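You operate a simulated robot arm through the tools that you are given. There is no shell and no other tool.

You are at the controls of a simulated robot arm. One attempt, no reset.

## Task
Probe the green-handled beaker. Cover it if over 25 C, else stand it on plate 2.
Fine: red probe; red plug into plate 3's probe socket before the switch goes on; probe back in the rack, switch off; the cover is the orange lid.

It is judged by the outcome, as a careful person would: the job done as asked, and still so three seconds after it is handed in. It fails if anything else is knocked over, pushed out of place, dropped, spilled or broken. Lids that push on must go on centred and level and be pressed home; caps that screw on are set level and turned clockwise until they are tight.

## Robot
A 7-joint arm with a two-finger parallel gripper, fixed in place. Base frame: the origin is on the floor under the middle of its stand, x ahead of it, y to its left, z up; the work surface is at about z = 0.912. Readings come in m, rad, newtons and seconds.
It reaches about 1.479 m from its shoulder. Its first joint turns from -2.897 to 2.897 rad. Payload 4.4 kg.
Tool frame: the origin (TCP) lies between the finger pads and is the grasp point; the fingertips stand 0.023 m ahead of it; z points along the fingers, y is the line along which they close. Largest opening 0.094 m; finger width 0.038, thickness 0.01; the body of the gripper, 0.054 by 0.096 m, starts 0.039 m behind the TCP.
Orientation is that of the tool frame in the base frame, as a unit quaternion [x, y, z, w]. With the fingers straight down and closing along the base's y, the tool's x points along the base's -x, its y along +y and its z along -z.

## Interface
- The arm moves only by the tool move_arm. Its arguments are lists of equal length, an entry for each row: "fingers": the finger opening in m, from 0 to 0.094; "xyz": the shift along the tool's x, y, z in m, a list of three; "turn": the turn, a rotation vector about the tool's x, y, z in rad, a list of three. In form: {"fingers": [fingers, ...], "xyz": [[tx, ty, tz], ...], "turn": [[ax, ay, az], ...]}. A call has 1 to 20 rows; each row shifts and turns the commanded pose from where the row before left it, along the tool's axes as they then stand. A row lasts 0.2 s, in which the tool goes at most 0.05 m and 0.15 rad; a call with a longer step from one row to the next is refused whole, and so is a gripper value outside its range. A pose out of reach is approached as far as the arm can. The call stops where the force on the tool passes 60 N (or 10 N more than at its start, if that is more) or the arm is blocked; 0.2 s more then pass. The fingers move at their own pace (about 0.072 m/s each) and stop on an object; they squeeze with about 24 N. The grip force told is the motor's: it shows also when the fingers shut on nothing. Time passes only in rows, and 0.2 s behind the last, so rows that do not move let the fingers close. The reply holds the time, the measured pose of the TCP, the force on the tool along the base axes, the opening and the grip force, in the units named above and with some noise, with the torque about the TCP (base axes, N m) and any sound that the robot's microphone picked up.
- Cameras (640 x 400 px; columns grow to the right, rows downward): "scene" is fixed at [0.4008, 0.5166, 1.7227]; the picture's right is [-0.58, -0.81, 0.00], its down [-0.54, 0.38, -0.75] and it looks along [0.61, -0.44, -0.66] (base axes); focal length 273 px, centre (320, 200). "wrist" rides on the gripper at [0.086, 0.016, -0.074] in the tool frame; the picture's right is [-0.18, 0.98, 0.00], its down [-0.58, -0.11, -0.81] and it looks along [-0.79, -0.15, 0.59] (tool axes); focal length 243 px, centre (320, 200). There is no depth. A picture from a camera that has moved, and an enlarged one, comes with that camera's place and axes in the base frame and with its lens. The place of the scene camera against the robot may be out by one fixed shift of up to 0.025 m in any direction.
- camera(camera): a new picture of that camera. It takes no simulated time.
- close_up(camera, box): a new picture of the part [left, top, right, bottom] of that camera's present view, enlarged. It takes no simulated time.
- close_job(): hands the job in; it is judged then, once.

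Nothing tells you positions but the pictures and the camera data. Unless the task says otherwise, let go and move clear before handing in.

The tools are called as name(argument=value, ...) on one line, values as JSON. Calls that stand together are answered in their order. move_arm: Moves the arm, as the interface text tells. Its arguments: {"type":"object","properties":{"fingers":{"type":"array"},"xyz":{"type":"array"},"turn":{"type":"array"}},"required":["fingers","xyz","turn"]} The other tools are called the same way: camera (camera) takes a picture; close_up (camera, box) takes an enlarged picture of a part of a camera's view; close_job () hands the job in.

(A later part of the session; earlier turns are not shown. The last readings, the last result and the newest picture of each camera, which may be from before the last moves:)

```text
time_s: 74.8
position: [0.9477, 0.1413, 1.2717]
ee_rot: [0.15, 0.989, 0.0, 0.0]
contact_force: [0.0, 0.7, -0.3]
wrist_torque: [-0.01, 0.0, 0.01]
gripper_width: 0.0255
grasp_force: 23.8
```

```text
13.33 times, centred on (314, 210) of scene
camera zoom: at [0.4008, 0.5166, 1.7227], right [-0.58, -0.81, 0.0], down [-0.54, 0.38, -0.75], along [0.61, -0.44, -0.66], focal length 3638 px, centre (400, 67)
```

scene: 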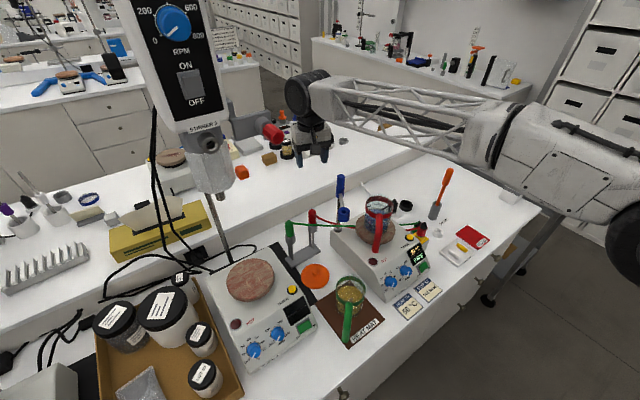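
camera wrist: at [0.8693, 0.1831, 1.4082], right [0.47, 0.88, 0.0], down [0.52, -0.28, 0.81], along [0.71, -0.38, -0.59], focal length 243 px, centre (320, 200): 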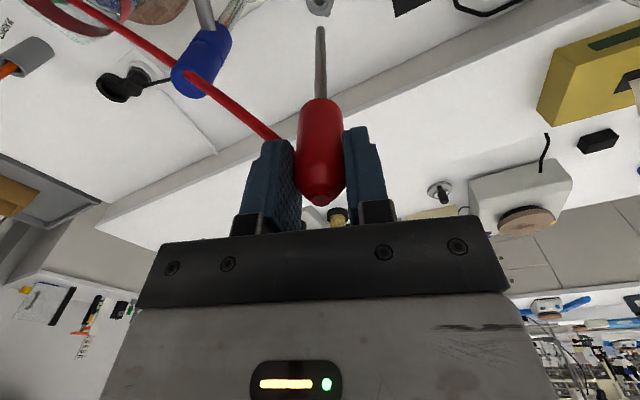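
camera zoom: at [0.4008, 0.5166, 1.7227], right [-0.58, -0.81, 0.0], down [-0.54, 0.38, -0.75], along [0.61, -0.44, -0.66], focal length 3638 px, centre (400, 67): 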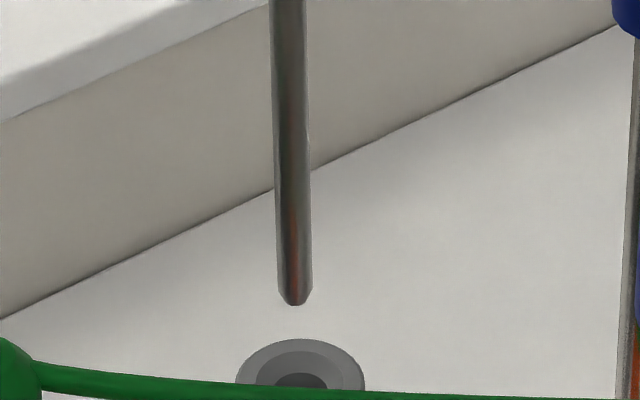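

The stem lines up with the funnel within about a millimetre in both views. I'll make a tiny correction and lower it through the collar.

move_arm(fingers=[0, 0, 0, 0, 0, 0], xyz=[[0.001, -0.0005, 0.01], [0, 0, 0.015], [0, 0, 0.015], [0, 0, 0.015], [0, 0, 0.015], [0, 0, 0]], turn=[[0, 0, 0], [0, 0, 0], [0, 0, 0], [0, 0, 0], [0, 0, 0], [0, 0, 0]])

close_up(camera="wrist", box=[280, 30, 360, 80])

close_up(camera="scene", box=[290, 200, 338, 230])

```text
time_s: 76.2
position: [0.9477, 0.1429, 1.2024]
ee_rot: [0.149, 0.989, 0.0, 0.0]
contact_force: [-0.6, -0.2, -0.3]
wrist_torque: [0.04, 0.0, 0.01]
gripper_width: 0.0255
grasp_force: 24.0
```

```text
8.00 times, centred on (320, 55) of wrist
camera zoom: at [0.8691, 0.1833, 1.2769], right [0.47, 0.88, 0.0], down [0.52, -0.28, 0.81], along [0.71, -0.38, -0.59], focal length 1941 px, centre (320, 1360)
```

zoom: 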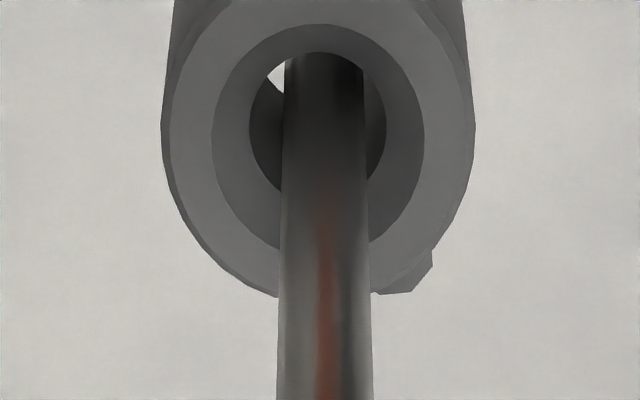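

```text
13.33 times, centred on (314, 215) of scene
camera zoom: at [0.4008, 0.5166, 1.7227], right [-0.58, -0.81, 0.0], down [-0.54, 0.38, -0.75], along [0.61, -0.44, -0.66], focal length 3638 px, centre (400, 0)
```

zoom: 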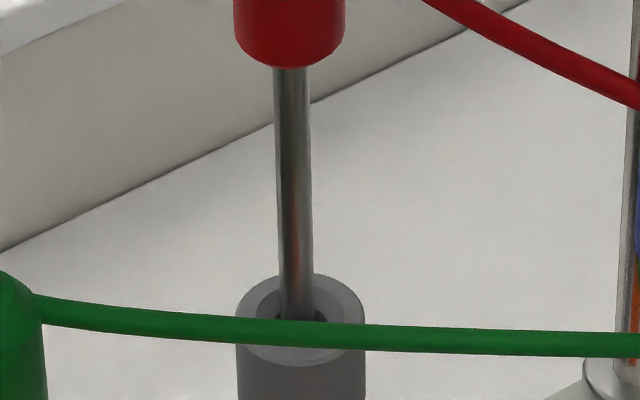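

The stem is inside the collar hole with no contact. I'll continue down, with smaller steps near the bottom.

move_arm(fingers=[0, 0, 0, 0, 0, 0], xyz=[[0, -0.0006, 0.02], [0, 0, 0.02], [0, 0, 0.02], [0, 0, 0.015], [0, 0, 0.005], [0, 0, 0]], turn=[[0, 0, 0], [0, 0, 0], [0, 0, 0], [0, 0, 0], [0, 0, 0], [0, 0, 0]])

close_up(camera="wrist", box=[240, 60, 400, 160])

close_up(camera="scene", box=[290, 200, 338, 230])

```text
time_s: 77.6
position: [0.9489, 0.1408, 1.1215]
ee_rot: [0.149, 0.989, 0.0, 0.0]
contact_force: [0.2, -0.3, -0.7]
wrist_torque: [-0.02, 0.01, 0.0]
gripper_width: 0.0257
grasp_force: 23.9
```

```text
4.00 times, centred on (320, 110) of wrist
camera zoom: at [0.87, 0.1831, 1.196], right [0.47, 0.88, 0.0], down [0.52, -0.28, 0.81], along [0.71, -0.38, -0.59], focal length 970 px, centre (320, 560)
```

zoom: 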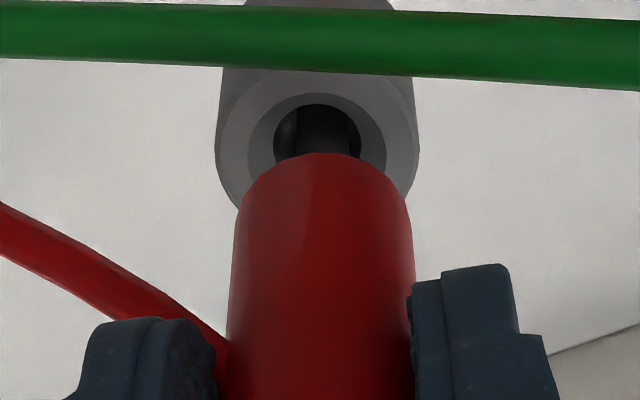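

```text
13.33 times, centred on (314, 215) of scene
camera zoom: at [0.4008, 0.5166, 1.7227], right [-0.58, -0.81, 0.0], down [-0.54, 0.38, -0.75], along [0.61, -0.44, -0.66], focal length 3638 px, centre (400, 0)
```

zoom: 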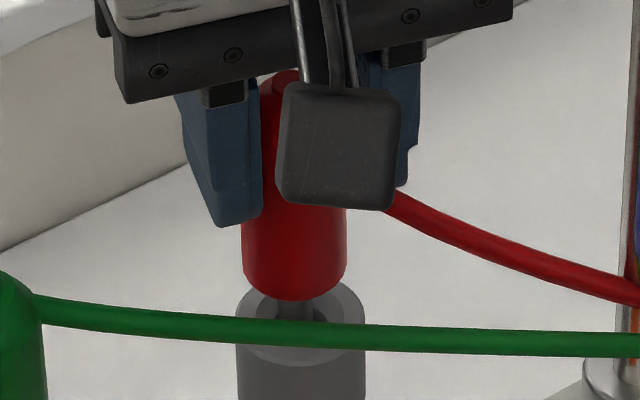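

move_arm(fingers=[0, 0, 0, 0, 0], xyz=[[0, 0, 0.004], [0, 0, 0.004], [0, 0, 0.003], [0, 0, 0.002], [0, 0, 0]], turn=[[0, 0, 0], [0, 0, 0], [0, 0, 0], [0, 0, 0], [0, 0, 0]])

close_up(camera="wrist", box=[240, 60, 400, 160])

close_up(camera="scene", box=[290, 200, 338, 230])

```text
time_s: 78.8
position: [0.9475, 0.1405, 1.1086]
ee_rot: [0.149, 0.989, 0.0, 0.0]
contact_force: [0.0, -0.3, -1.1]
wrist_torque: [0.04, -0.01, -0.01]
gripper_width: 0.0257
grasp_force: 23.8
```

```text
4.00 times, centred on (320, 110) of wrist
camera zoom: at [0.8692, 0.1828, 1.1828], right [0.47, 0.88, 0.0], down [0.52, -0.28, 0.81], along [0.71, -0.38, -0.59], focal length 970 px, centre (320, 560)
```

zoom: 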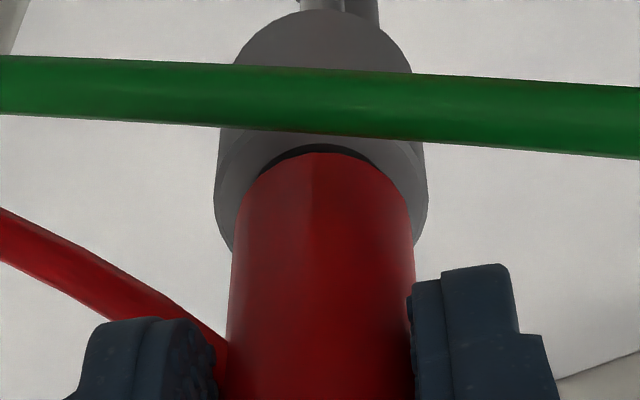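

```text
13.33 times, centred on (314, 215) of scene
camera zoom: at [0.4008, 0.5166, 1.7227], right [-0.58, -0.81, 0.0], down [-0.54, 0.38, -0.75], along [0.61, -0.44, -0.66], focal length 3638 px, centre (400, 0)
```

zoom: 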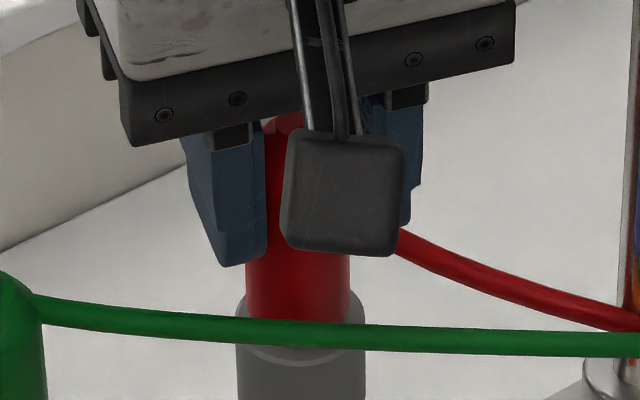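

The handle is going into the funnel. I'll lower the last few millimetres until it rests.

move_arm(fingers=[0, 0, 0, 0], xyz=[[0, 0, 0.001], [0, 0, 0.001], [0, 0, 0.001], [0, 0, 0]], turn=[[0, 0, 0], [0, 0, 0], [0, 0, 0], [0, 0, 0]])

close_up(camera="wrist", box=[240, 60, 400, 160])

```text
time_s: 79.8
position: [0.9477, 0.1407, 1.1071]
ee_rot: [0.15, 0.989, -0.001, 0.0]
contact_force: [-1.0, 1.4, 9.6]
wrist_torque: [0.06, 0.05, 0.0]
gripper_width: 0.0254
grasp_force: 24.2
```

```text
4.00 times, centred on (320, 110) of wrist
camera zoom: at [0.869, 0.1822, 1.1808], right [0.47, 0.88, 0.0], down [0.52, -0.28, 0.81], along [0.71, -0.38, -0.59], focal length 970 px, centre (320, 560)
```

zoom: 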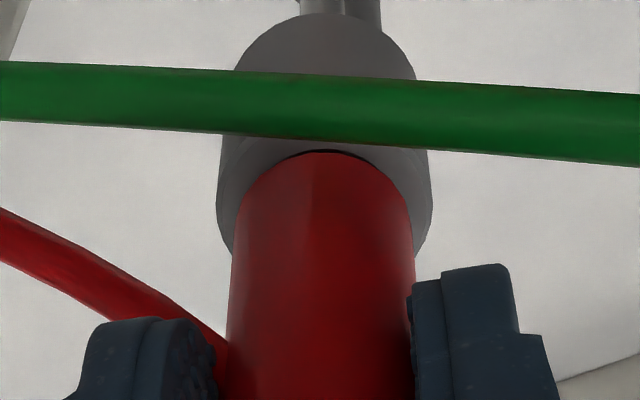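

Contact at the same height as when I first gripped it, so the probe is home in the rack. I'll release and rise straight up.

move_arm(fingers=[0.04, 0.06, 0.06, 0.06, 0.06, 0.06, 0.06, 0.06, 0.06], xyz=[[0, 0, 0], [0, 0, 0], [0, 0, 0], [0, 0, -0.02], [0, 0, -0.035], [0, 0, -0.045], [0, 0, -0.045], [0, 0, -0.045], [0, 0, -0.04]], turn=[[0, 0, 0], [0, 0, 0], [0, 0, 0], [0, 0, 0], [0, 0, 0], [0, 0, 0], [0, 0, 0], [0, 0, 0], [0, 0, 0]])

camera(camera="scene")

close_up(camera="scene", box=[276, 190, 372, 250])

close_up(camera="scene", box=[370, 215, 450, 265])

```text
time_s: 81.8
position: [0.9482, 0.1377, 1.3376]
ee_rot: [0.15, 0.989, 0.0, -0.001]
contact_force: [0.2, -0.2, -0.2]
wrist_torque: [0.01, 0.02, -0.02]
gripper_width: 0.0599
grasp_force: 0.1
```

```text
taken
```

scene: 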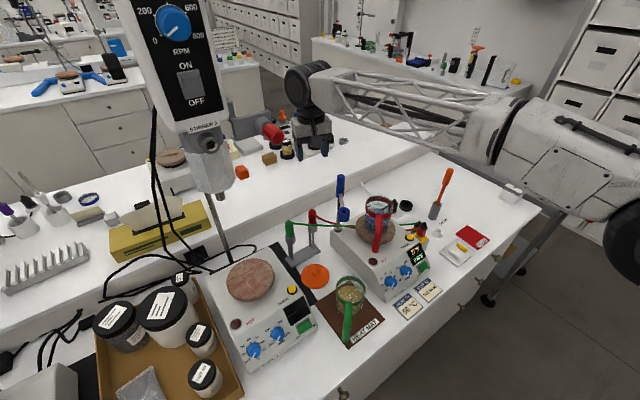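

```text
6.67 times, centred on (324, 220) of scene
camera zoom: at [0.4008, 0.5166, 1.7227], right [-0.58, -0.81, 0.0], down [-0.54, 0.38, -0.75], along [0.61, -0.44, -0.66], focal length 1819 px, centre (293, 67)
```

zoom: 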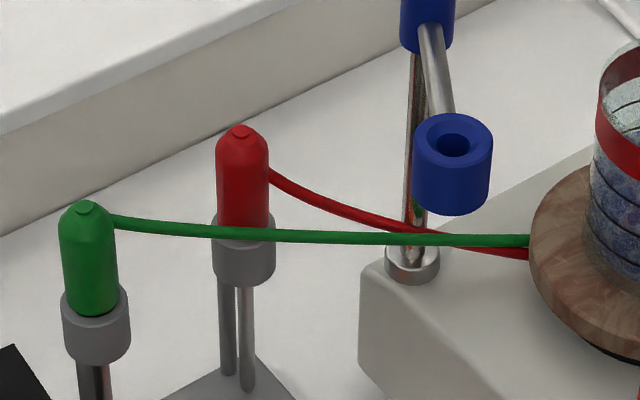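

```text
8.00 times, centred on (410, 240) of scene
camera zoom: at [0.4008, 0.5166, 1.7227], right [-0.58, -0.81, 0.0], down [-0.54, 0.38, -0.75], along [0.61, -0.44, -0.66], focal length 2183 px, centre (-400, -120)
```

zoom: 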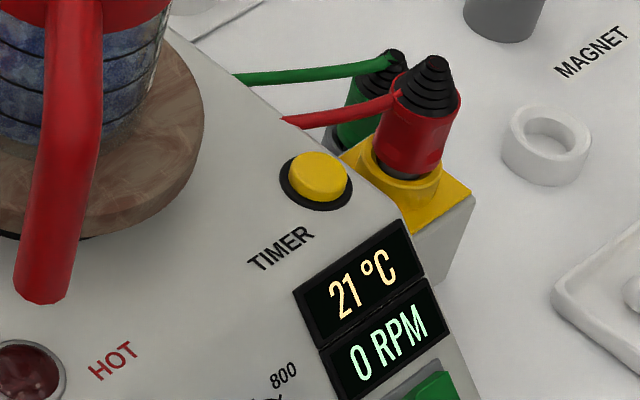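

The probe stands properly in the rack, and the plug is still in its socket. Now I'll go back to plate 3's switch and press the OFF end (the +y side).

move_arm(fingers=[0.06, 0.04, 0.02, 0.0, 0.0, 0.0, 0.0, 0.0, 0.0, 0.0, 0.0, 0.0, 0.0, 0.0, 0.0, 0.0], xyz=[[0.0314, -0.0331, 0], [0.0314, -0.0331, 0], [0.0314, -0.0331, 0], [0.0314, -0.0331, 0], [0.0314, -0.0331, 0], [0.0314, -0.0331, 0], [0.0314, -0.0331, 0], [0.0314, -0.0331, 0], [0.0314, -0.0331, 0], [0.0314, -0.0331, 0], [0, 0, 0], [0, 0, 0], [0, 0, 0], [0, 0, 0], [0, 0, 0], [0, 0, 0]], turn=[[0, 0, 0], [0, 0, 0], [0, 0, 0], [0, 0, 0], [0, 0, 0], [0, 0, 0], [0, 0, 0], [0, 0, 0], [0, 0, 0], [0, 0, 0], [0, 0, -0.15], [0, 0, -0.15], [0, -0.15, 0], [0, -0.15, 0], [0, -0.15, 0], [0, 0, 0]])

camera(camera="wrist")

```text
time_s: 85.2
position: [0.5497, -0.0839, 1.3362]
ee_rot: [0.0, 0.975, 0.0, 0.223]
contact_force: [0.2, 0.4, 0.0]
wrist_torque: [0.0, -0.01, 0.0]
gripper_width: 0.0
grasp_force: 24.2
```

```text
taken
camera wrist: at [0.4388, -0.0669, 1.3656], right [0.17, 0.98, 0.08], down [0.17, -0.11, 0.98], along [0.97, -0.15, -0.19], focal length 243 px, centre (320, 200)
```

wrist: 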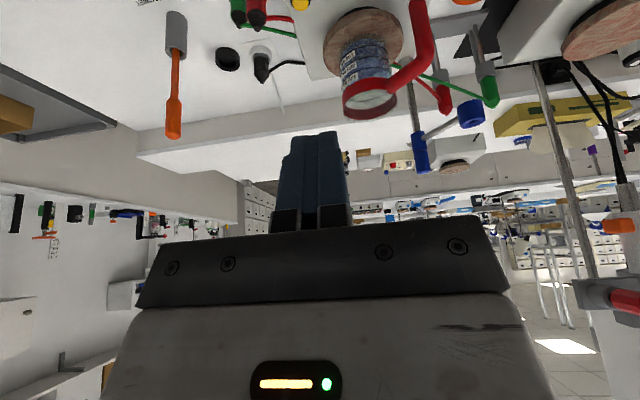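

move_arm(fingers=[0, 0, 0, 0, 0, 0, 0, 0], xyz=[[0.0134, -0.0004, 0.0434], [0.0134, -0.0004, 0.0434], [0.0134, -0.0004, 0.0434], [0.0134, -0.0004, 0.0434], [0.0134, -0.0004, 0.0434], [0.0134, -0.0004, 0.0434], [0.0134, -0.0004, 0.0434], [0, 0, 0]], turn=[[0, 0, 0], [0, 0, 0], [0, 0, 0], [0, 0, 0], [0, 0, 0], [0, 0, 0], [0, 0, 0], [0, 0, 0]])

close_up(camera="wrist", box=[240, 50, 400, 150])

close_up(camera="scene", box=[388, 240, 452, 280])

```text
time_s: 87.0
position: [0.6016, -0.086, 1.0201]
ee_rot: [0.0, 0.975, 0.0, 0.224]
contact_force: [-0.1, 0.4, -1.1]
wrist_torque: [-0.04, 0.0, -0.02]
gripper_width: 0.0
grasp_force: 24.2
```

```text
4.00 times, centred on (320, 100) of wrist
camera zoom: at [0.4907, -0.0694, 1.0502], right [0.17, 0.98, 0.08], down [0.17, -0.11, 0.98], along [0.97, -0.15, -0.19], focal length 970 px, centre (320, 600)
```

zoom: 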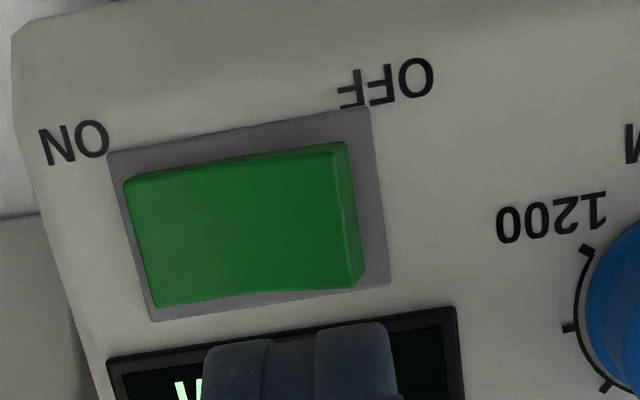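

```text
10.00 times, centred on (420, 260) of scene
camera zoom: at [0.4008, 0.5166, 1.7227], right [-0.58, -0.81, 0.0], down [-0.54, 0.38, -0.75], along [0.61, -0.44, -0.66], focal length 2728 px, centre (-680, -400)
```

zoom: 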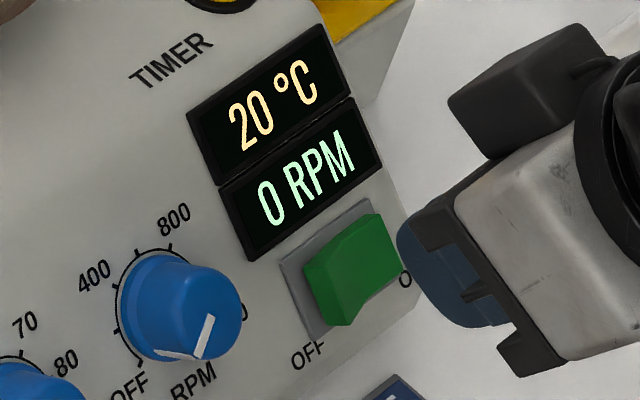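

move_arm(fingers=[0, 0, 0], xyz=[[0.0035, 0, 0.018], [0.0034, 0, 0.017], [0, 0, 0]], turn=[[0, 0, 0], [0, 0, 0], [0, 0, 0]])

close_up(camera="wrist", box=[240, 60, 400, 160])

close_up(camera="scene", box=[388, 240, 452, 280])

```text
time_s: 87.8
position: [0.6073, -0.0841, 0.9871]
ee_rot: [0.0, 0.975, -0.001, 0.224]
contact_force: [0.2, -0.1, -0.2]
wrist_torque: [0.0, -0.01, -0.01]
gripper_width: 0.0001
grasp_force: 24.1
```

```text
4.00 times, centred on (320, 110) of wrist
camera zoom: at [0.497, -0.0682, 1.0162], right [0.17, 0.98, 0.08], down [0.17, -0.11, 0.98], along [0.97, -0.15, -0.19], focal length 970 px, centre (320, 560)
```

zoom: 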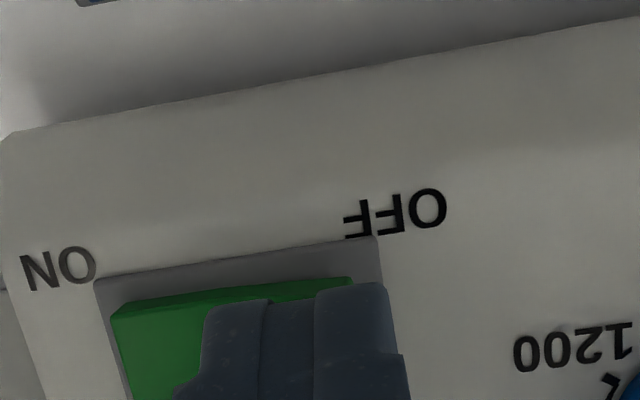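

```text
10.00 times, centred on (420, 260) of scene
camera zoom: at [0.4008, 0.5166, 1.7227], right [-0.58, -0.81, 0.0], down [-0.54, 0.38, -0.75], along [0.61, -0.44, -0.66], focal length 2728 px, centre (-680, -400)
```

zoom: 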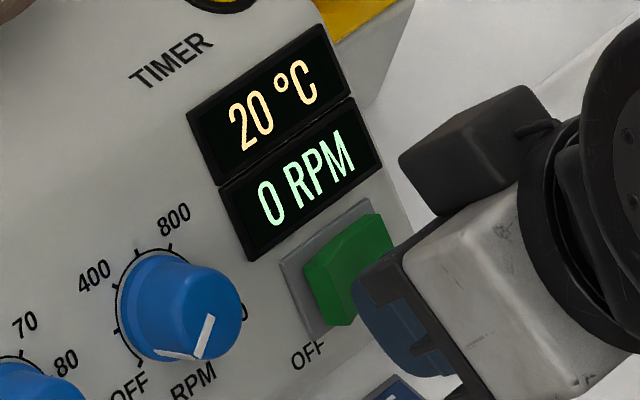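

move_arm(fingers=[0, 0, 0, 0, 0, 0], xyz=[[0, 0.001, 0.003], [0, 0, 0.003], [0, 0, 0.003], [0, 0, 0.003], [0, 0, 0.003], [0, 0, 0]], turn=[[0, 0, 0], [0, 0, 0], [0, 0, 0], [0, 0, 0], [0, 0, 0], [0, 0, 0]])

close_up(camera="scene", box=[388, 240, 452, 280])

```text
time_s: 89.2
position: [0.614, -0.0849, 0.9731]
ee_rot: [0.0, 0.975, 0.0, 0.223]
contact_force: [-0.1, 0.3, 0.4]
wrist_torque: [0.0, 0.03, -0.01]
gripper_width: 0.0
grasp_force: 24.1
```

```text
10.00 times, centred on (420, 260) of scene
camera zoom: at [0.4008, 0.5166, 1.7227], right [-0.58, -0.81, 0.0], down [-0.54, 0.38, -0.75], along [0.61, -0.44, -0.66], focal length 2728 px, centre (-680, -400)
```

zoom: 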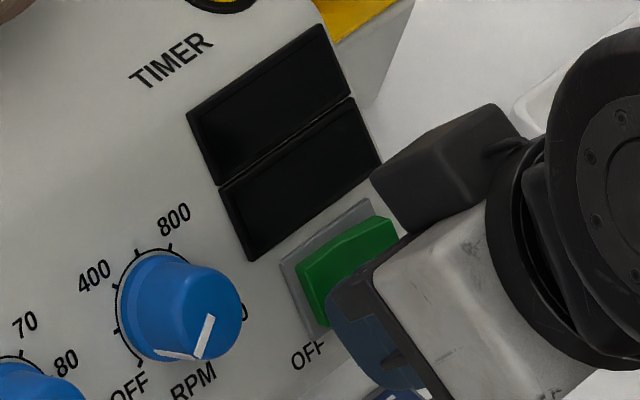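

The display is dark, so the switch is off. Next is the orange lid at about (0.842, 0.2005). I'll back off, rise, and yaw the hand -90° so the wrist camera stays clear of the beaker and clamp while I pick up the lid.

move_arm(fingers=[0, 0, 0, 0, 0, 0, 0, 0, 0, 0, 0, 0], xyz=[[0, 0, -0.025], [0, 0, -0.04], [0, 0, -0.045], [0, 0, 0], [0, 0, 0], [0, 0, 0], [0, 0, -0.045], [0, 0, -0.045], [0, 0, -0.045], [0, 0, -0.045], [0, 0, -0.045], [0, 0, -0.035]], turn=[[0, 0, 0], [0, 0, 0], [0, 0, 0], [0, 0.15, 0], [0, 0.15, 0], [0, 0.15, 0], [0, 0, 0], [0, 0, 0], [0, 0, 0], [0, 0, 0], [0, 0, 0], [0, 0, 0]])

close_up(camera="scene", box=[372, 220, 452, 270])

camera(camera="scene")

```text
time_s: 91.8
position: [0.5666, -0.0827, 1.3348]
ee_rot: [0.0, 1.0, 0.0, 0.0]
contact_force: [0.4, 0.5, 0.4]
wrist_torque: [-0.01, -0.02, -0.01]
gripper_width: 0.0002
grasp_force: 23.8
```

```text
8.00 times, centred on (412, 245) of scene
camera zoom: at [0.4008, 0.5166, 1.7227], right [-0.58, -0.81, 0.0], down [-0.54, 0.38, -0.75], along [0.61, -0.44, -0.66], focal length 2183 px, centre (-416, -160)
```

zoom: 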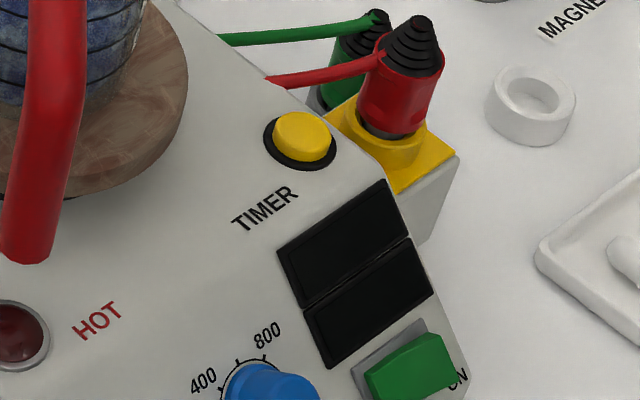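

```text
taken
```

scene: 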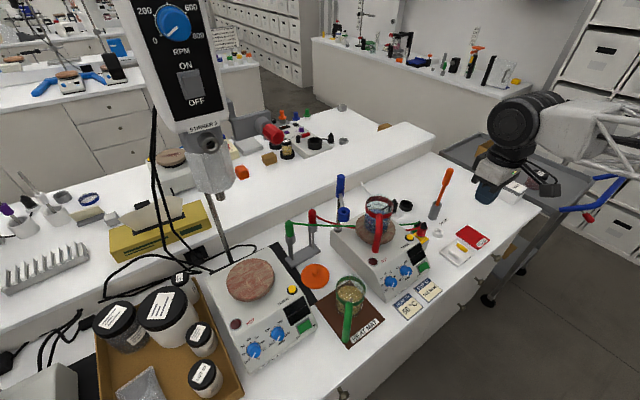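

Plate 3 is off. Now I'll yaw the hand by -90° at this safe height and open the fingers.

move_arm(fingers=[0.05, 0.05, 0.05, 0.05, 0.05, 0.05, 0.05, 0.05, 0.05, 0.05, 0.05, 0.05], xyz=[[0, 0, 0], [0, 0, 0], [0, 0, 0], [0, 0, 0], [0, 0, 0], [0, 0, 0], [0, 0, 0], [0, 0, 0], [0, 0, 0], [0, 0, 0], [0, 0, 0], [0, 0, 0]], turn=[[0, 0, -0.15], [0, 0, -0.15], [0, 0, -0.15], [0, 0, -0.15], [0, 0, -0.15], [0, 0, -0.15], [0, 0, -0.15], [0, 0, -0.15], [0, 0, -0.15], [0, 0, -0.15], [0, 0, -0.0708], [0, 0, 0]])

camera(camera="wrist")

```text
time_s: 94.4
position: [0.5638, -0.0844, 1.3322]
ee_rot: [0.707, -0.707, 0.001, 0.001]
contact_force: [0.6, -0.6, 0.1]
wrist_torque: [-0.01, -0.01, -0.01]
gripper_width: 0.0499
grasp_force: 0.0
```

```text
taken
camera wrist: at [0.5474, -0.1701, 1.4066], right [-0.98, 0.18, 0.0], down [0.11, 0.58, 0.81], along [0.15, 0.79, -0.59], focal length 243 px, centre (320, 200)
```

wrist: 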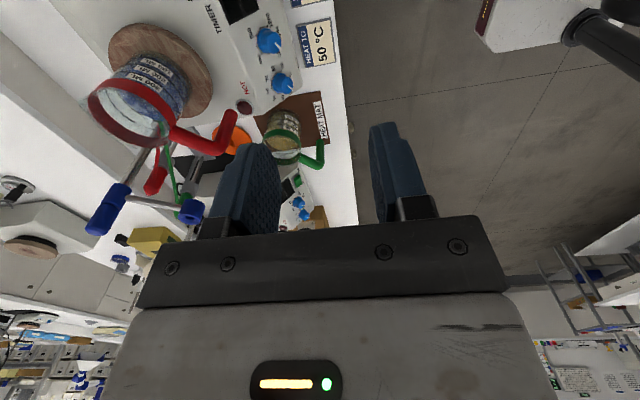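

move_arm(fingers=[0.05, 0.05, 0.05, 0.05, 0.05, 0.05, 0.05, 0.05, 0.05, 0.05], xyz=[[-0.0317, -0.0309, 0], [-0.0317, -0.0309, 0], [-0.0317, -0.0309, 0], [-0.0317, -0.0309, 0], [-0.0317, -0.0309, 0], [-0.0317, -0.0309, 0], [-0.0317, -0.0309, 0], [-0.0317, -0.0309, 0], [-0.0317, -0.0309, 0], [0, 0, 0]], turn=[[0, 0, 0], [0, 0, 0], [0, 0, 0], [0, 0, 0], [0, 0, 0], [0, 0, 0], [0, 0, 0], [0, 0, 0], [0, 0, 0], [0, 0, 0]])

camera(camera="wrist")

camera(camera="scene")

```text
time_s: 96.6
position: [0.8421, 0.204, 1.3334]
ee_rot: [0.708, -0.707, 0.001, 0.0]
contact_force: [-1.1, 0.4, 0.8]
wrist_torque: [-0.02, -0.01, 0.01]
gripper_width: 0.0499
grasp_force: 0.1
```

```text
taken
camera wrist: at [0.8254, 0.1176, 1.4079], right [-0.98, 0.18, 0.0], down [0.11, 0.58, 0.81], along [0.15, 0.79, -0.59], focal length 243 px, centre (320, 200)
```

wrist: 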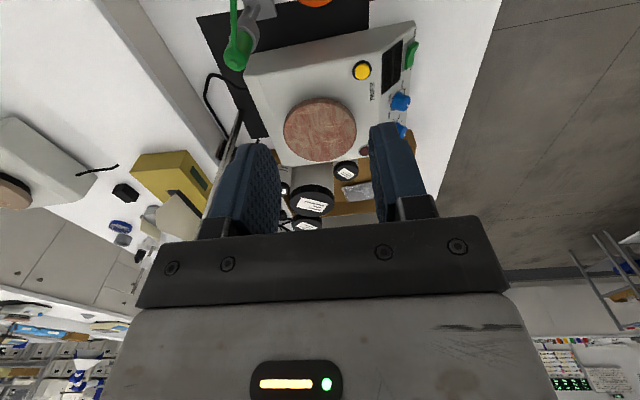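

```text
taken
```

scene: 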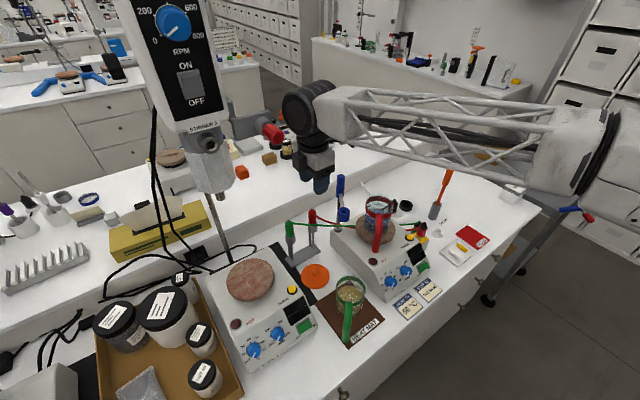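

The wrist is above the lid. I'll lean the hand slightly towards +y (away from the clamp) and descend part-way to look at the lid.

move_arm(fingers=[0.05, 0.05, 0.05, 0.05, 0.05, 0.05, 0.05], xyz=[[0, 0, 0], [-0.007, 0, 0.0461], [-0.007, 0, 0.0461], [-0.007, 0, 0.0461], [-0.007, 0, 0.0461], [-0.0045, 0, 0.03], [0, 0, 0]], turn=[[0, 0.15, 0], [0, 0, 0], [0, 0, 0], [0, 0, 0], [0, 0, 0], [0, 0, 0], [0, 0, 0]])

camera(camera="wrist")

close_up(camera="scene", box=[256, 170, 416, 300])

```text
time_s: 98.2
position: [0.8447, 0.1994, 1.123]
ee_rot: [0.706, -0.704, 0.056, 0.048]
contact_force: [0.6, 0.6, 8.4]
wrist_torque: [-0.71, 0.18, 0.08]
gripper_width: 0.0502
grasp_force: 0.1
stopped in row 7: the force on the tool passed its limit at 65 N (the readings are from after the stop); the commanded pose is now the measured one
```

```text
taken
camera wrist: at [0.8277, 0.1261, 1.2092], right [-0.98, 0.18, -0.04], down [0.1, 0.69, 0.71], along [0.16, 0.7, -0.7], focal length 243 px, centre (320, 200)
```

wrist: 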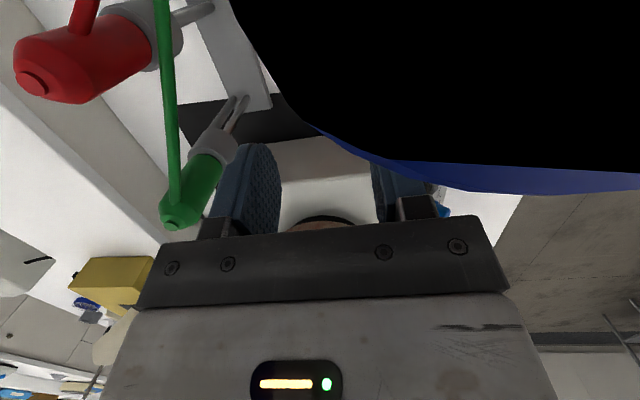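

```text
3.08 times, centred on (336, 235) of scene
camera zoom: at [0.4008, 0.5166, 1.7227], right [-0.58, -0.81, 0.0], down [-0.54, 0.38, -0.75], along [0.61, -0.44, -0.66], focal length 839 px, centre (271, 92)
```

zoom: 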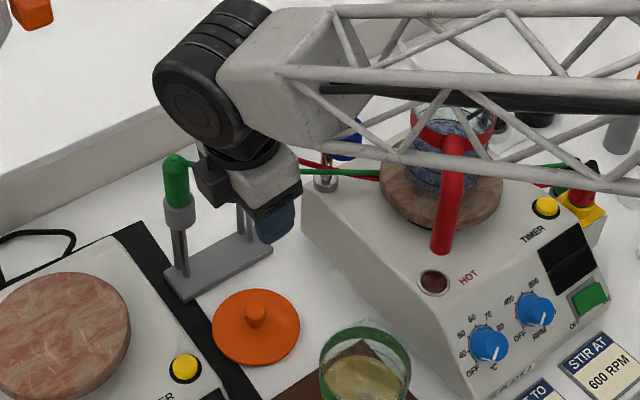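

My wrist camera came down on the blue clamp holder; I overlooked that it passes right over it. I'll go straight back up at once and check the clamp.

move_arm(fingers=[0.05, 0.05, 0.05, 0.05, 0.05], xyz=[[0.003, 0, -0.0198], [0.006, 0, -0.0396], [0.007, 0, -0.0461], [0.007, 0, -0.0461], [0.007, 0, -0.0461]], turn=[[0, 0, 0], [0, 0, 0], [0, 0, 0], [0, 0, 0], [0, 0, 0]])

close_up(camera="scene", box=[270, 165, 398, 245])

camera(camera="wrist")

```text
time_s: 99.4
position: [0.8422, 0.1994, 1.3224]
ee_rot: [-0.705, 0.705, -0.056, -0.049]
contact_force: [0.5, -0.6, -1.0]
wrist_torque: [-0.03, -0.02, 0.01]
gripper_width: 0.0501
grasp_force: 0.0
```

```text
5.00 times, centred on (334, 205) of scene
camera zoom: at [0.4008, 0.5166, 1.7227], right [-0.58, -0.81, 0.0], down [-0.54, 0.38, -0.75], along [0.61, -0.44, -0.66], focal length 1364 px, centre (250, 175)
```

zoom: 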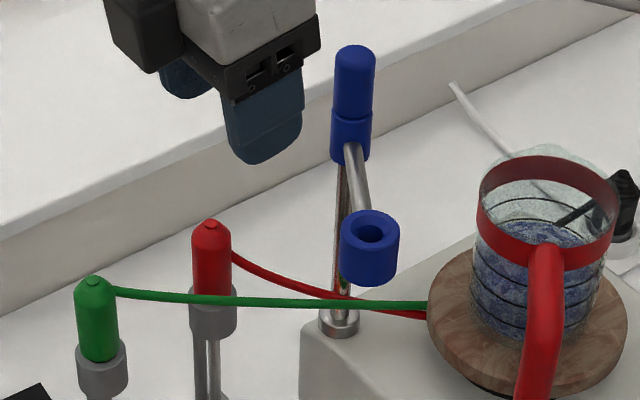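

```text
taken
camera wrist: at [0.8239, 0.1249, 1.4089], right [-0.98, 0.18, -0.04], down [0.1, 0.69, 0.71], along [0.16, 0.7, -0.7], focal length 243 px, centre (320, 200)
```

wrist: 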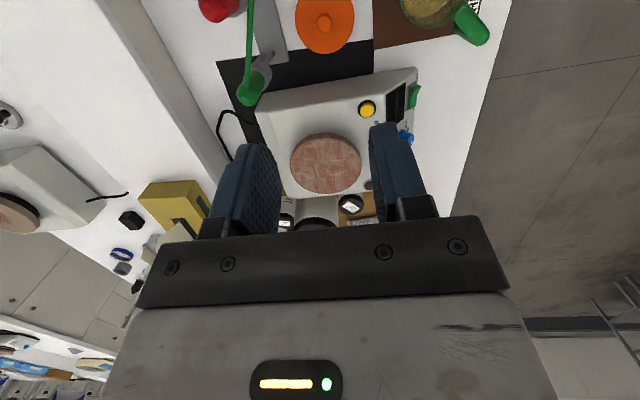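

The clamp hasn't moved: its pixel positions match the earlier ones. The camera and forearm need to stay clear of it. I'll change to a yaw of about +26° with the hand leaning back towards (-x, +y), which keeps the forearm and camera away from the clamp, beaker and plate 2.

move_arm(fingers=[0.05, 0.05, 0.05, 0.05, 0.05, 0.05, 0.05, 0.05, 0.05, 0.05, 0.05, 0.05, 0.05, 0.05, 0.05, 0.05], xyz=[[0, 0, -0.03], [0, 0, 0], [0, 0, 0], [0, 0, 0], [0, 0, 0], [0, 0, 0], [0, 0, 0], [0, 0, 0], [0, 0, 0], [0, 0, 0], [0, 0, 0], [0, 0, 0], [0, 0, 0], [0, 0, 0], [0, 0, 0], [0, 0, 0]], turn=[[0, -0.15, 0], [0, 0, 0.15], [0, 0, 0.15], [0, 0, 0.15], [0, 0, 0.15], [0, 0, 0.15], [0, 0, 0.15], [0, 0, 0.15], [0, 0, 0.15], [0, 0, 0.15], [0, 0, 0.15], [0, 0, 0.15], [0, 0, 0.15], [0, 0, 0.15], [0, 0, 0.0708], [0, 0, 0]])

camera(camera="wrist")

camera(camera="scene")

```text
time_s: 102.8
position: [0.8436, 0.2037, 1.353]
ee_rot: [0.223, 0.975, 0.002, 0.006]
contact_force: [-0.7, -0.4, 0.0]
wrist_torque: [-0.04, -0.02, 0.02]
gripper_width: 0.05
grasp_force: 0.1
```

```text
taken
camera wrist: at [0.7708, 0.2571, 1.4257], right [0.59, 0.81, 0.01], down [0.47, -0.35, 0.81], along [0.66, -0.48, -0.58], focal length 243 px, centre (320, 200)
```

wrist: 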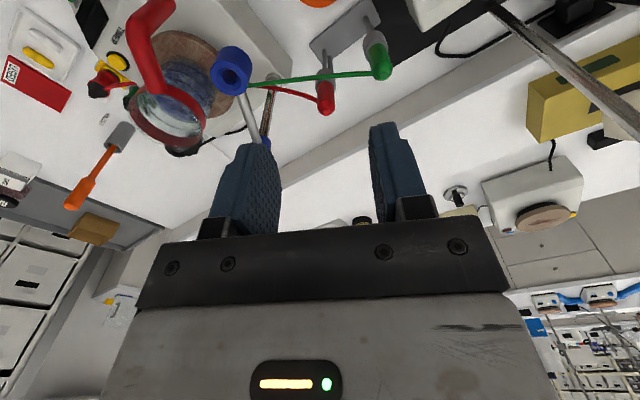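

```text
taken
```

scene: 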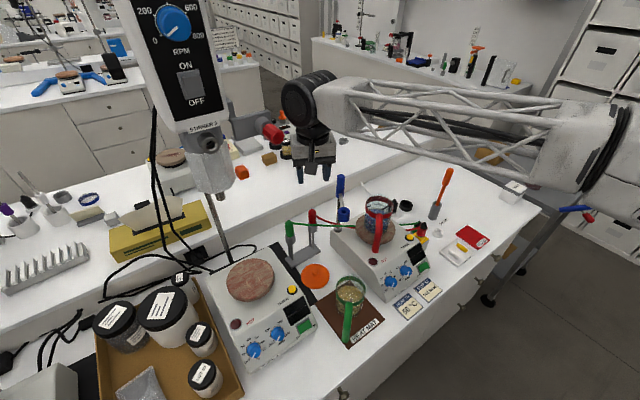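

The yaw is set. I'll lean the hand back and move to the start of a slanted approach towards the lid.

move_arm(fingers=[0.05, 0.05, 0.05, 0.05, 0.05, 0.05, 0.05], xyz=[[0, 0, 0], [0, 0, 0], [0.03, -0.0011, 0.0349], [0.03, -0.0011, 0.0349], [0.03, -0.0011, 0.0349], [0.03, -0.0011, 0.0349], [0, 0, 0]], turn=[[0, -0.15, 0], [0, -0.15, 0], [0, 0, 0], [0, 0, 0], [0, 0, 0], [0, 0, 0], [0, 0, 0]])

camera(camera="wrist")

close_up(camera="scene", box=[240, 130, 432, 330])

```text
time_s: 104.4
position: [0.7737, 0.2305, 1.1846]
ee_rot: [0.22, 0.963, -0.03, 0.151]
contact_force: [0.1, 0.6, 0.5]
wrist_torque: [0.02, 0.0, 0.01]
gripper_width: 0.0499
grasp_force: 0.0
```

```text
taken
camera wrist: at [0.6839, 0.2914, 1.2287], right [0.58, 0.81, 0.06], down [0.23, -0.24, 0.94], along [0.78, -0.54, -0.32], focal length 243 px, centre (320, 200)
```

wrist: 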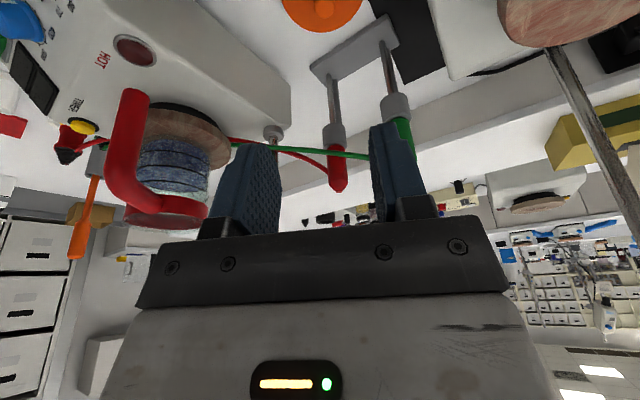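

```text
2.00 times, centred on (336, 230) of scene
camera zoom: at [0.4008, 0.5166, 1.7227], right [-0.58, -0.81, 0.0], down [-0.54, 0.38, -0.75], along [0.61, -0.44, -0.66], focal length 546 px, centre (288, 140)
```

zoom: 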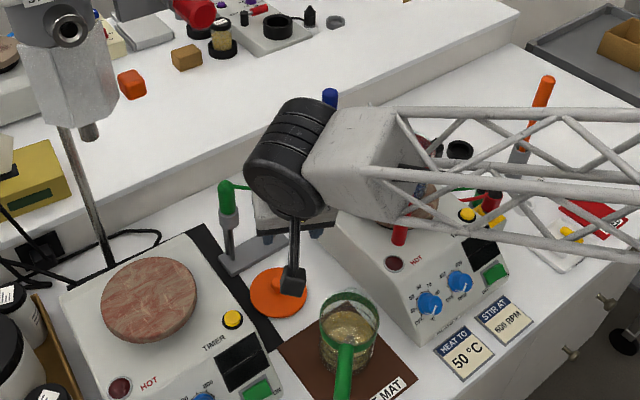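

The scene view shows the camera over the table near the lid, and the forearm is well clear. I'll advance along the tool axis half-way and check clearances.

move_arm(fingers=[0.05, 0.05, 0.05], xyz=[[0, 0, 0.041], [0, 0, 0.041], [0, 0, 0]], turn=[[0, 0, 0], [0, 0, 0], [0, 0, 0]])

camera(camera="wrist")

close_up(camera="scene", box=[256, 170, 416, 300])

```text
time_s: 105.2
position: [0.7949, 0.2204, 1.1041]
ee_rot: [0.22, 0.963, -0.031, 0.151]
contact_force: [0.1, 0.7, 0.1]
wrist_torque: [0.02, -0.01, 0.01]
gripper_width: 0.0501
grasp_force: 0.2
```

```text
taken
camera wrist: at [0.7066, 0.2814, 1.1491], right [0.58, 0.81, 0.06], down [0.23, -0.24, 0.94], along [0.78, -0.54, -0.32], focal length 243 px, centre (320, 200)
```

wrist: 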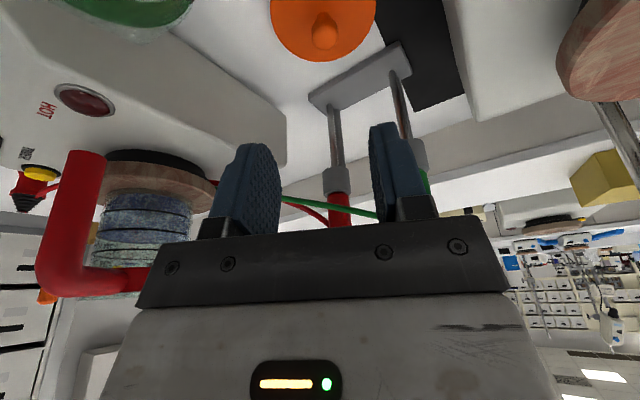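

```text
3.08 times, centred on (336, 235) of scene
camera zoom: at [0.4008, 0.5166, 1.7227], right [-0.58, -0.81, 0.0], down [-0.54, 0.38, -0.75], along [0.61, -0.44, -0.66], focal length 839 px, centre (271, 92)
```

zoom: 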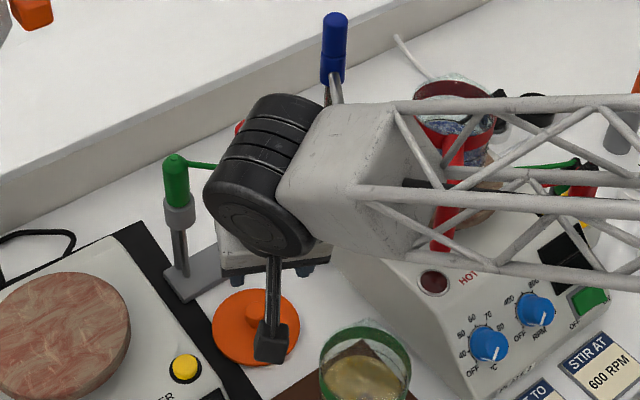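

The forearm's clearance to the clamp is on the slim side, so I'll lean the hand back a bit more (another 0.1 rad), then measure the lid and knob.

move_arm(fingers=[0.05, 0.05], xyz=[[0, 0, 0], [0, 0, 0]], turn=[[0, -0.1, 0], [0, 0, 0]])

close_up(camera="wrist", box=[240, 0, 400, 100])

close_up(camera="scene", box=[256, 170, 416, 300])

```text
time_s: 105.8
position: [0.7959, 0.2198, 1.1049]
ee_rot: [0.219, 0.954, -0.042, 0.198]
contact_force: [-0.8, 0.8, 0.0]
wrist_torque: [-0.01, -0.01, -0.05]
gripper_width: 0.0501
grasp_force: 0.0
```

```text
4.00 times, centred on (320, 50) of wrist
camera zoom: at [0.7045, 0.2832, 1.1386], right [0.58, 0.81, 0.08], down [0.14, -0.2, 0.97], along [0.8, -0.55, -0.23], focal length 970 px, centre (320, 800)
```

zoom: 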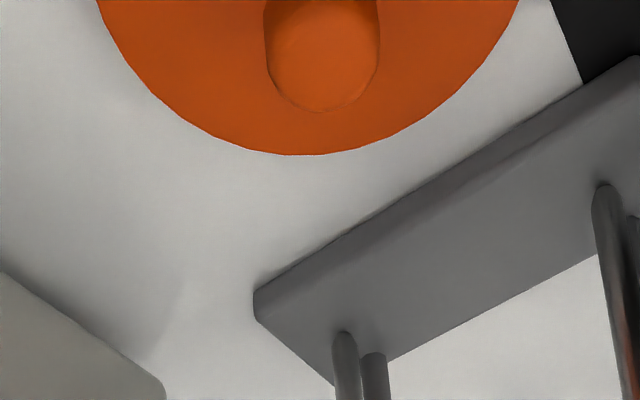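

```text
3.08 times, centred on (336, 235) of scene
camera zoom: at [0.4008, 0.5166, 1.7227], right [-0.58, -0.81, 0.0], down [-0.54, 0.38, -0.75], along [0.61, -0.44, -0.66], focal length 839 px, centre (271, 92)
```

zoom: 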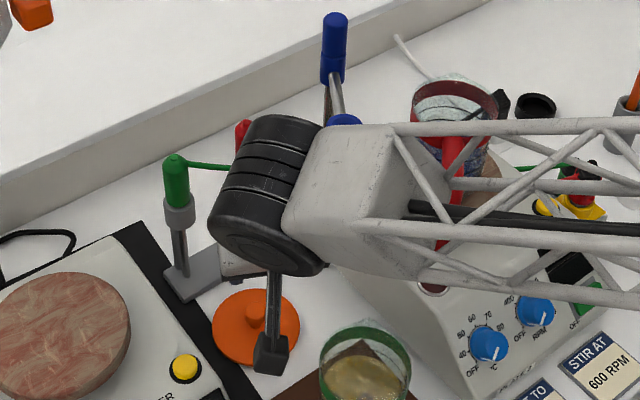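

The knob is about 18 mm off the tool axis in the lean direction. I'll correct that while advancing, stopping about 5 cm short for another look.

move_arm(fingers=[0.05, 0.05, 0.05, 0.05], xyz=[[0.0061, 0.0005, 0.035], [0.0061, 0.0005, 0.035], [0.006, 0.0005, 0.035], [0, 0, 0]], turn=[[0, 0, 0], [0, 0, 0], [0, 0, 0], [0, 0, 0]])

camera(camera="wrist")

close_up(camera="wrist", box=[240, 50, 400, 150])

close_up(camera="scene", box=[256, 170, 416, 300])

```text
time_s: 106.8
position: [0.82, 0.2139, 0.9992]
ee_rot: [0.219, 0.954, -0.042, 0.199]
contact_force: [-0.2, 0.5, 0.1]
wrist_torque: [-0.02, 0.01, 0.01]
gripper_width: 0.0499
grasp_force: 0.1
```

```text
taken
camera wrist: at [0.7294, 0.2763, 1.0336], right [0.58, 0.81, 0.08], down [0.14, -0.2, 0.97], along [0.8, -0.55, -0.23], focal length 243 px, centre (320, 200)
```

wrist: 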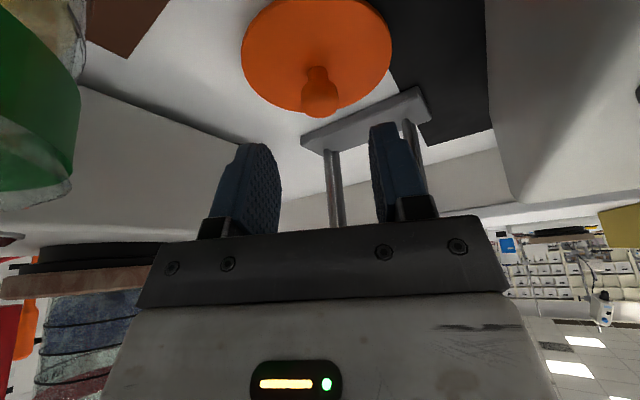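

```text
4.00 times, centred on (320, 100) of wrist
camera zoom: at [0.7294, 0.2763, 1.0336], right [0.58, 0.81, 0.08], down [0.14, -0.2, 0.97], along [0.8, -0.55, -0.23], focal length 970 px, centre (320, 600)
```

zoom: 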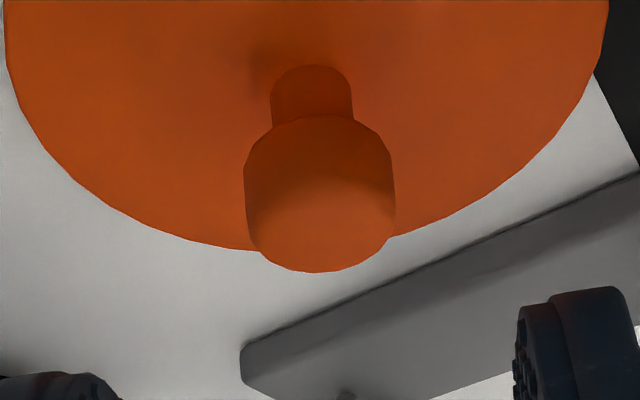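

```text
3.08 times, centred on (336, 235) of scene
camera zoom: at [0.4008, 0.5166, 1.7227], right [-0.58, -0.81, 0.0], down [-0.54, 0.38, -0.75], along [0.61, -0.44, -0.66], focal length 839 px, centre (271, 92)
```

zoom: 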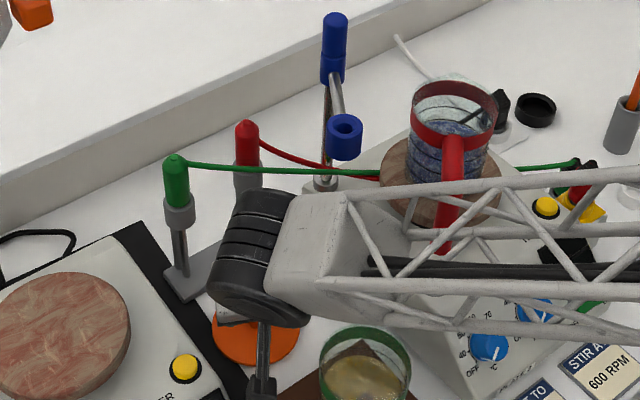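

The knob has a narrow neck and a wider head (z ≈ 0.926–0.940), and it's lined up between the fingers. The clamp is well clear of the forearm. I'll advance the last 5.6 cm in two stages.

move_arm(fingers=[0.05, 0.05, 0.05], xyz=[[0.0014, 0, 0.02], [0.0013, 0, 0.02], [0, 0, 0]], turn=[[0, 0, 0], [0, 0, 0], [0, 0, 0]])

camera(camera="wrist")

close_up(camera="wrist", box=[240, 90, 400, 190])

close_up(camera="scene", box=[256, 170, 416, 300])

```text
time_s: 107.6
position: [0.8345, 0.208, 0.9623]
ee_rot: [0.218, 0.955, -0.042, 0.199]
contact_force: [-0.8, 0.8, -0.5]
wrist_torque: [-0.04, 0.0, -0.01]
gripper_width: 0.0501
grasp_force: 0.1
```

```text
taken
camera wrist: at [0.7431, 0.2712, 0.9953], right [0.58, 0.81, 0.08], down [0.14, -0.2, 0.97], along [0.8, -0.55, -0.23], focal length 243 px, centre (320, 200)
```

wrist: 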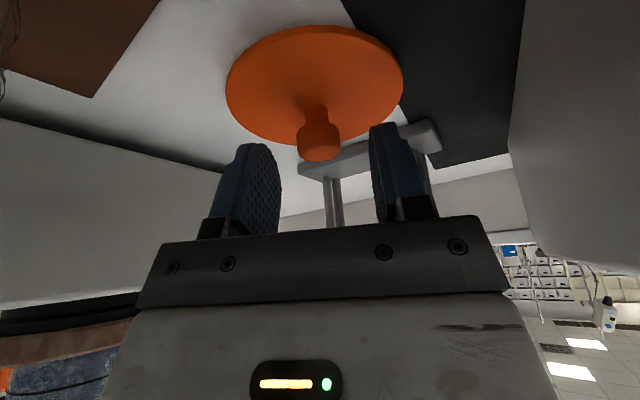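

```text
4.00 times, centred on (320, 140) of wrist
camera zoom: at [0.7431, 0.2712, 0.9953], right [0.58, 0.81, 0.08], down [0.14, -0.2, 0.97], along [0.8, -0.55, -0.23], focal length 970 px, centre (320, 440)
```

zoom: 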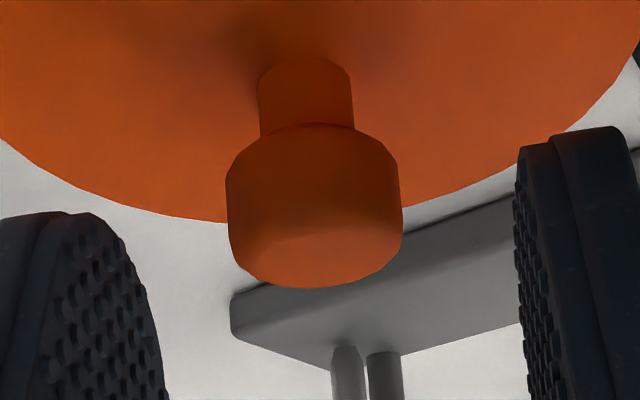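

```text
3.08 times, centred on (336, 235) of scene
camera zoom: at [0.4008, 0.5166, 1.7227], right [-0.58, -0.81, 0.0], down [-0.54, 0.38, -0.75], along [0.61, -0.44, -0.66], focal length 839 px, centre (271, 92)
```

zoom: 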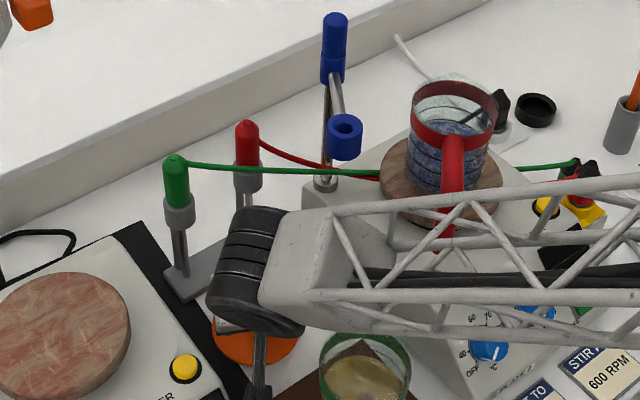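

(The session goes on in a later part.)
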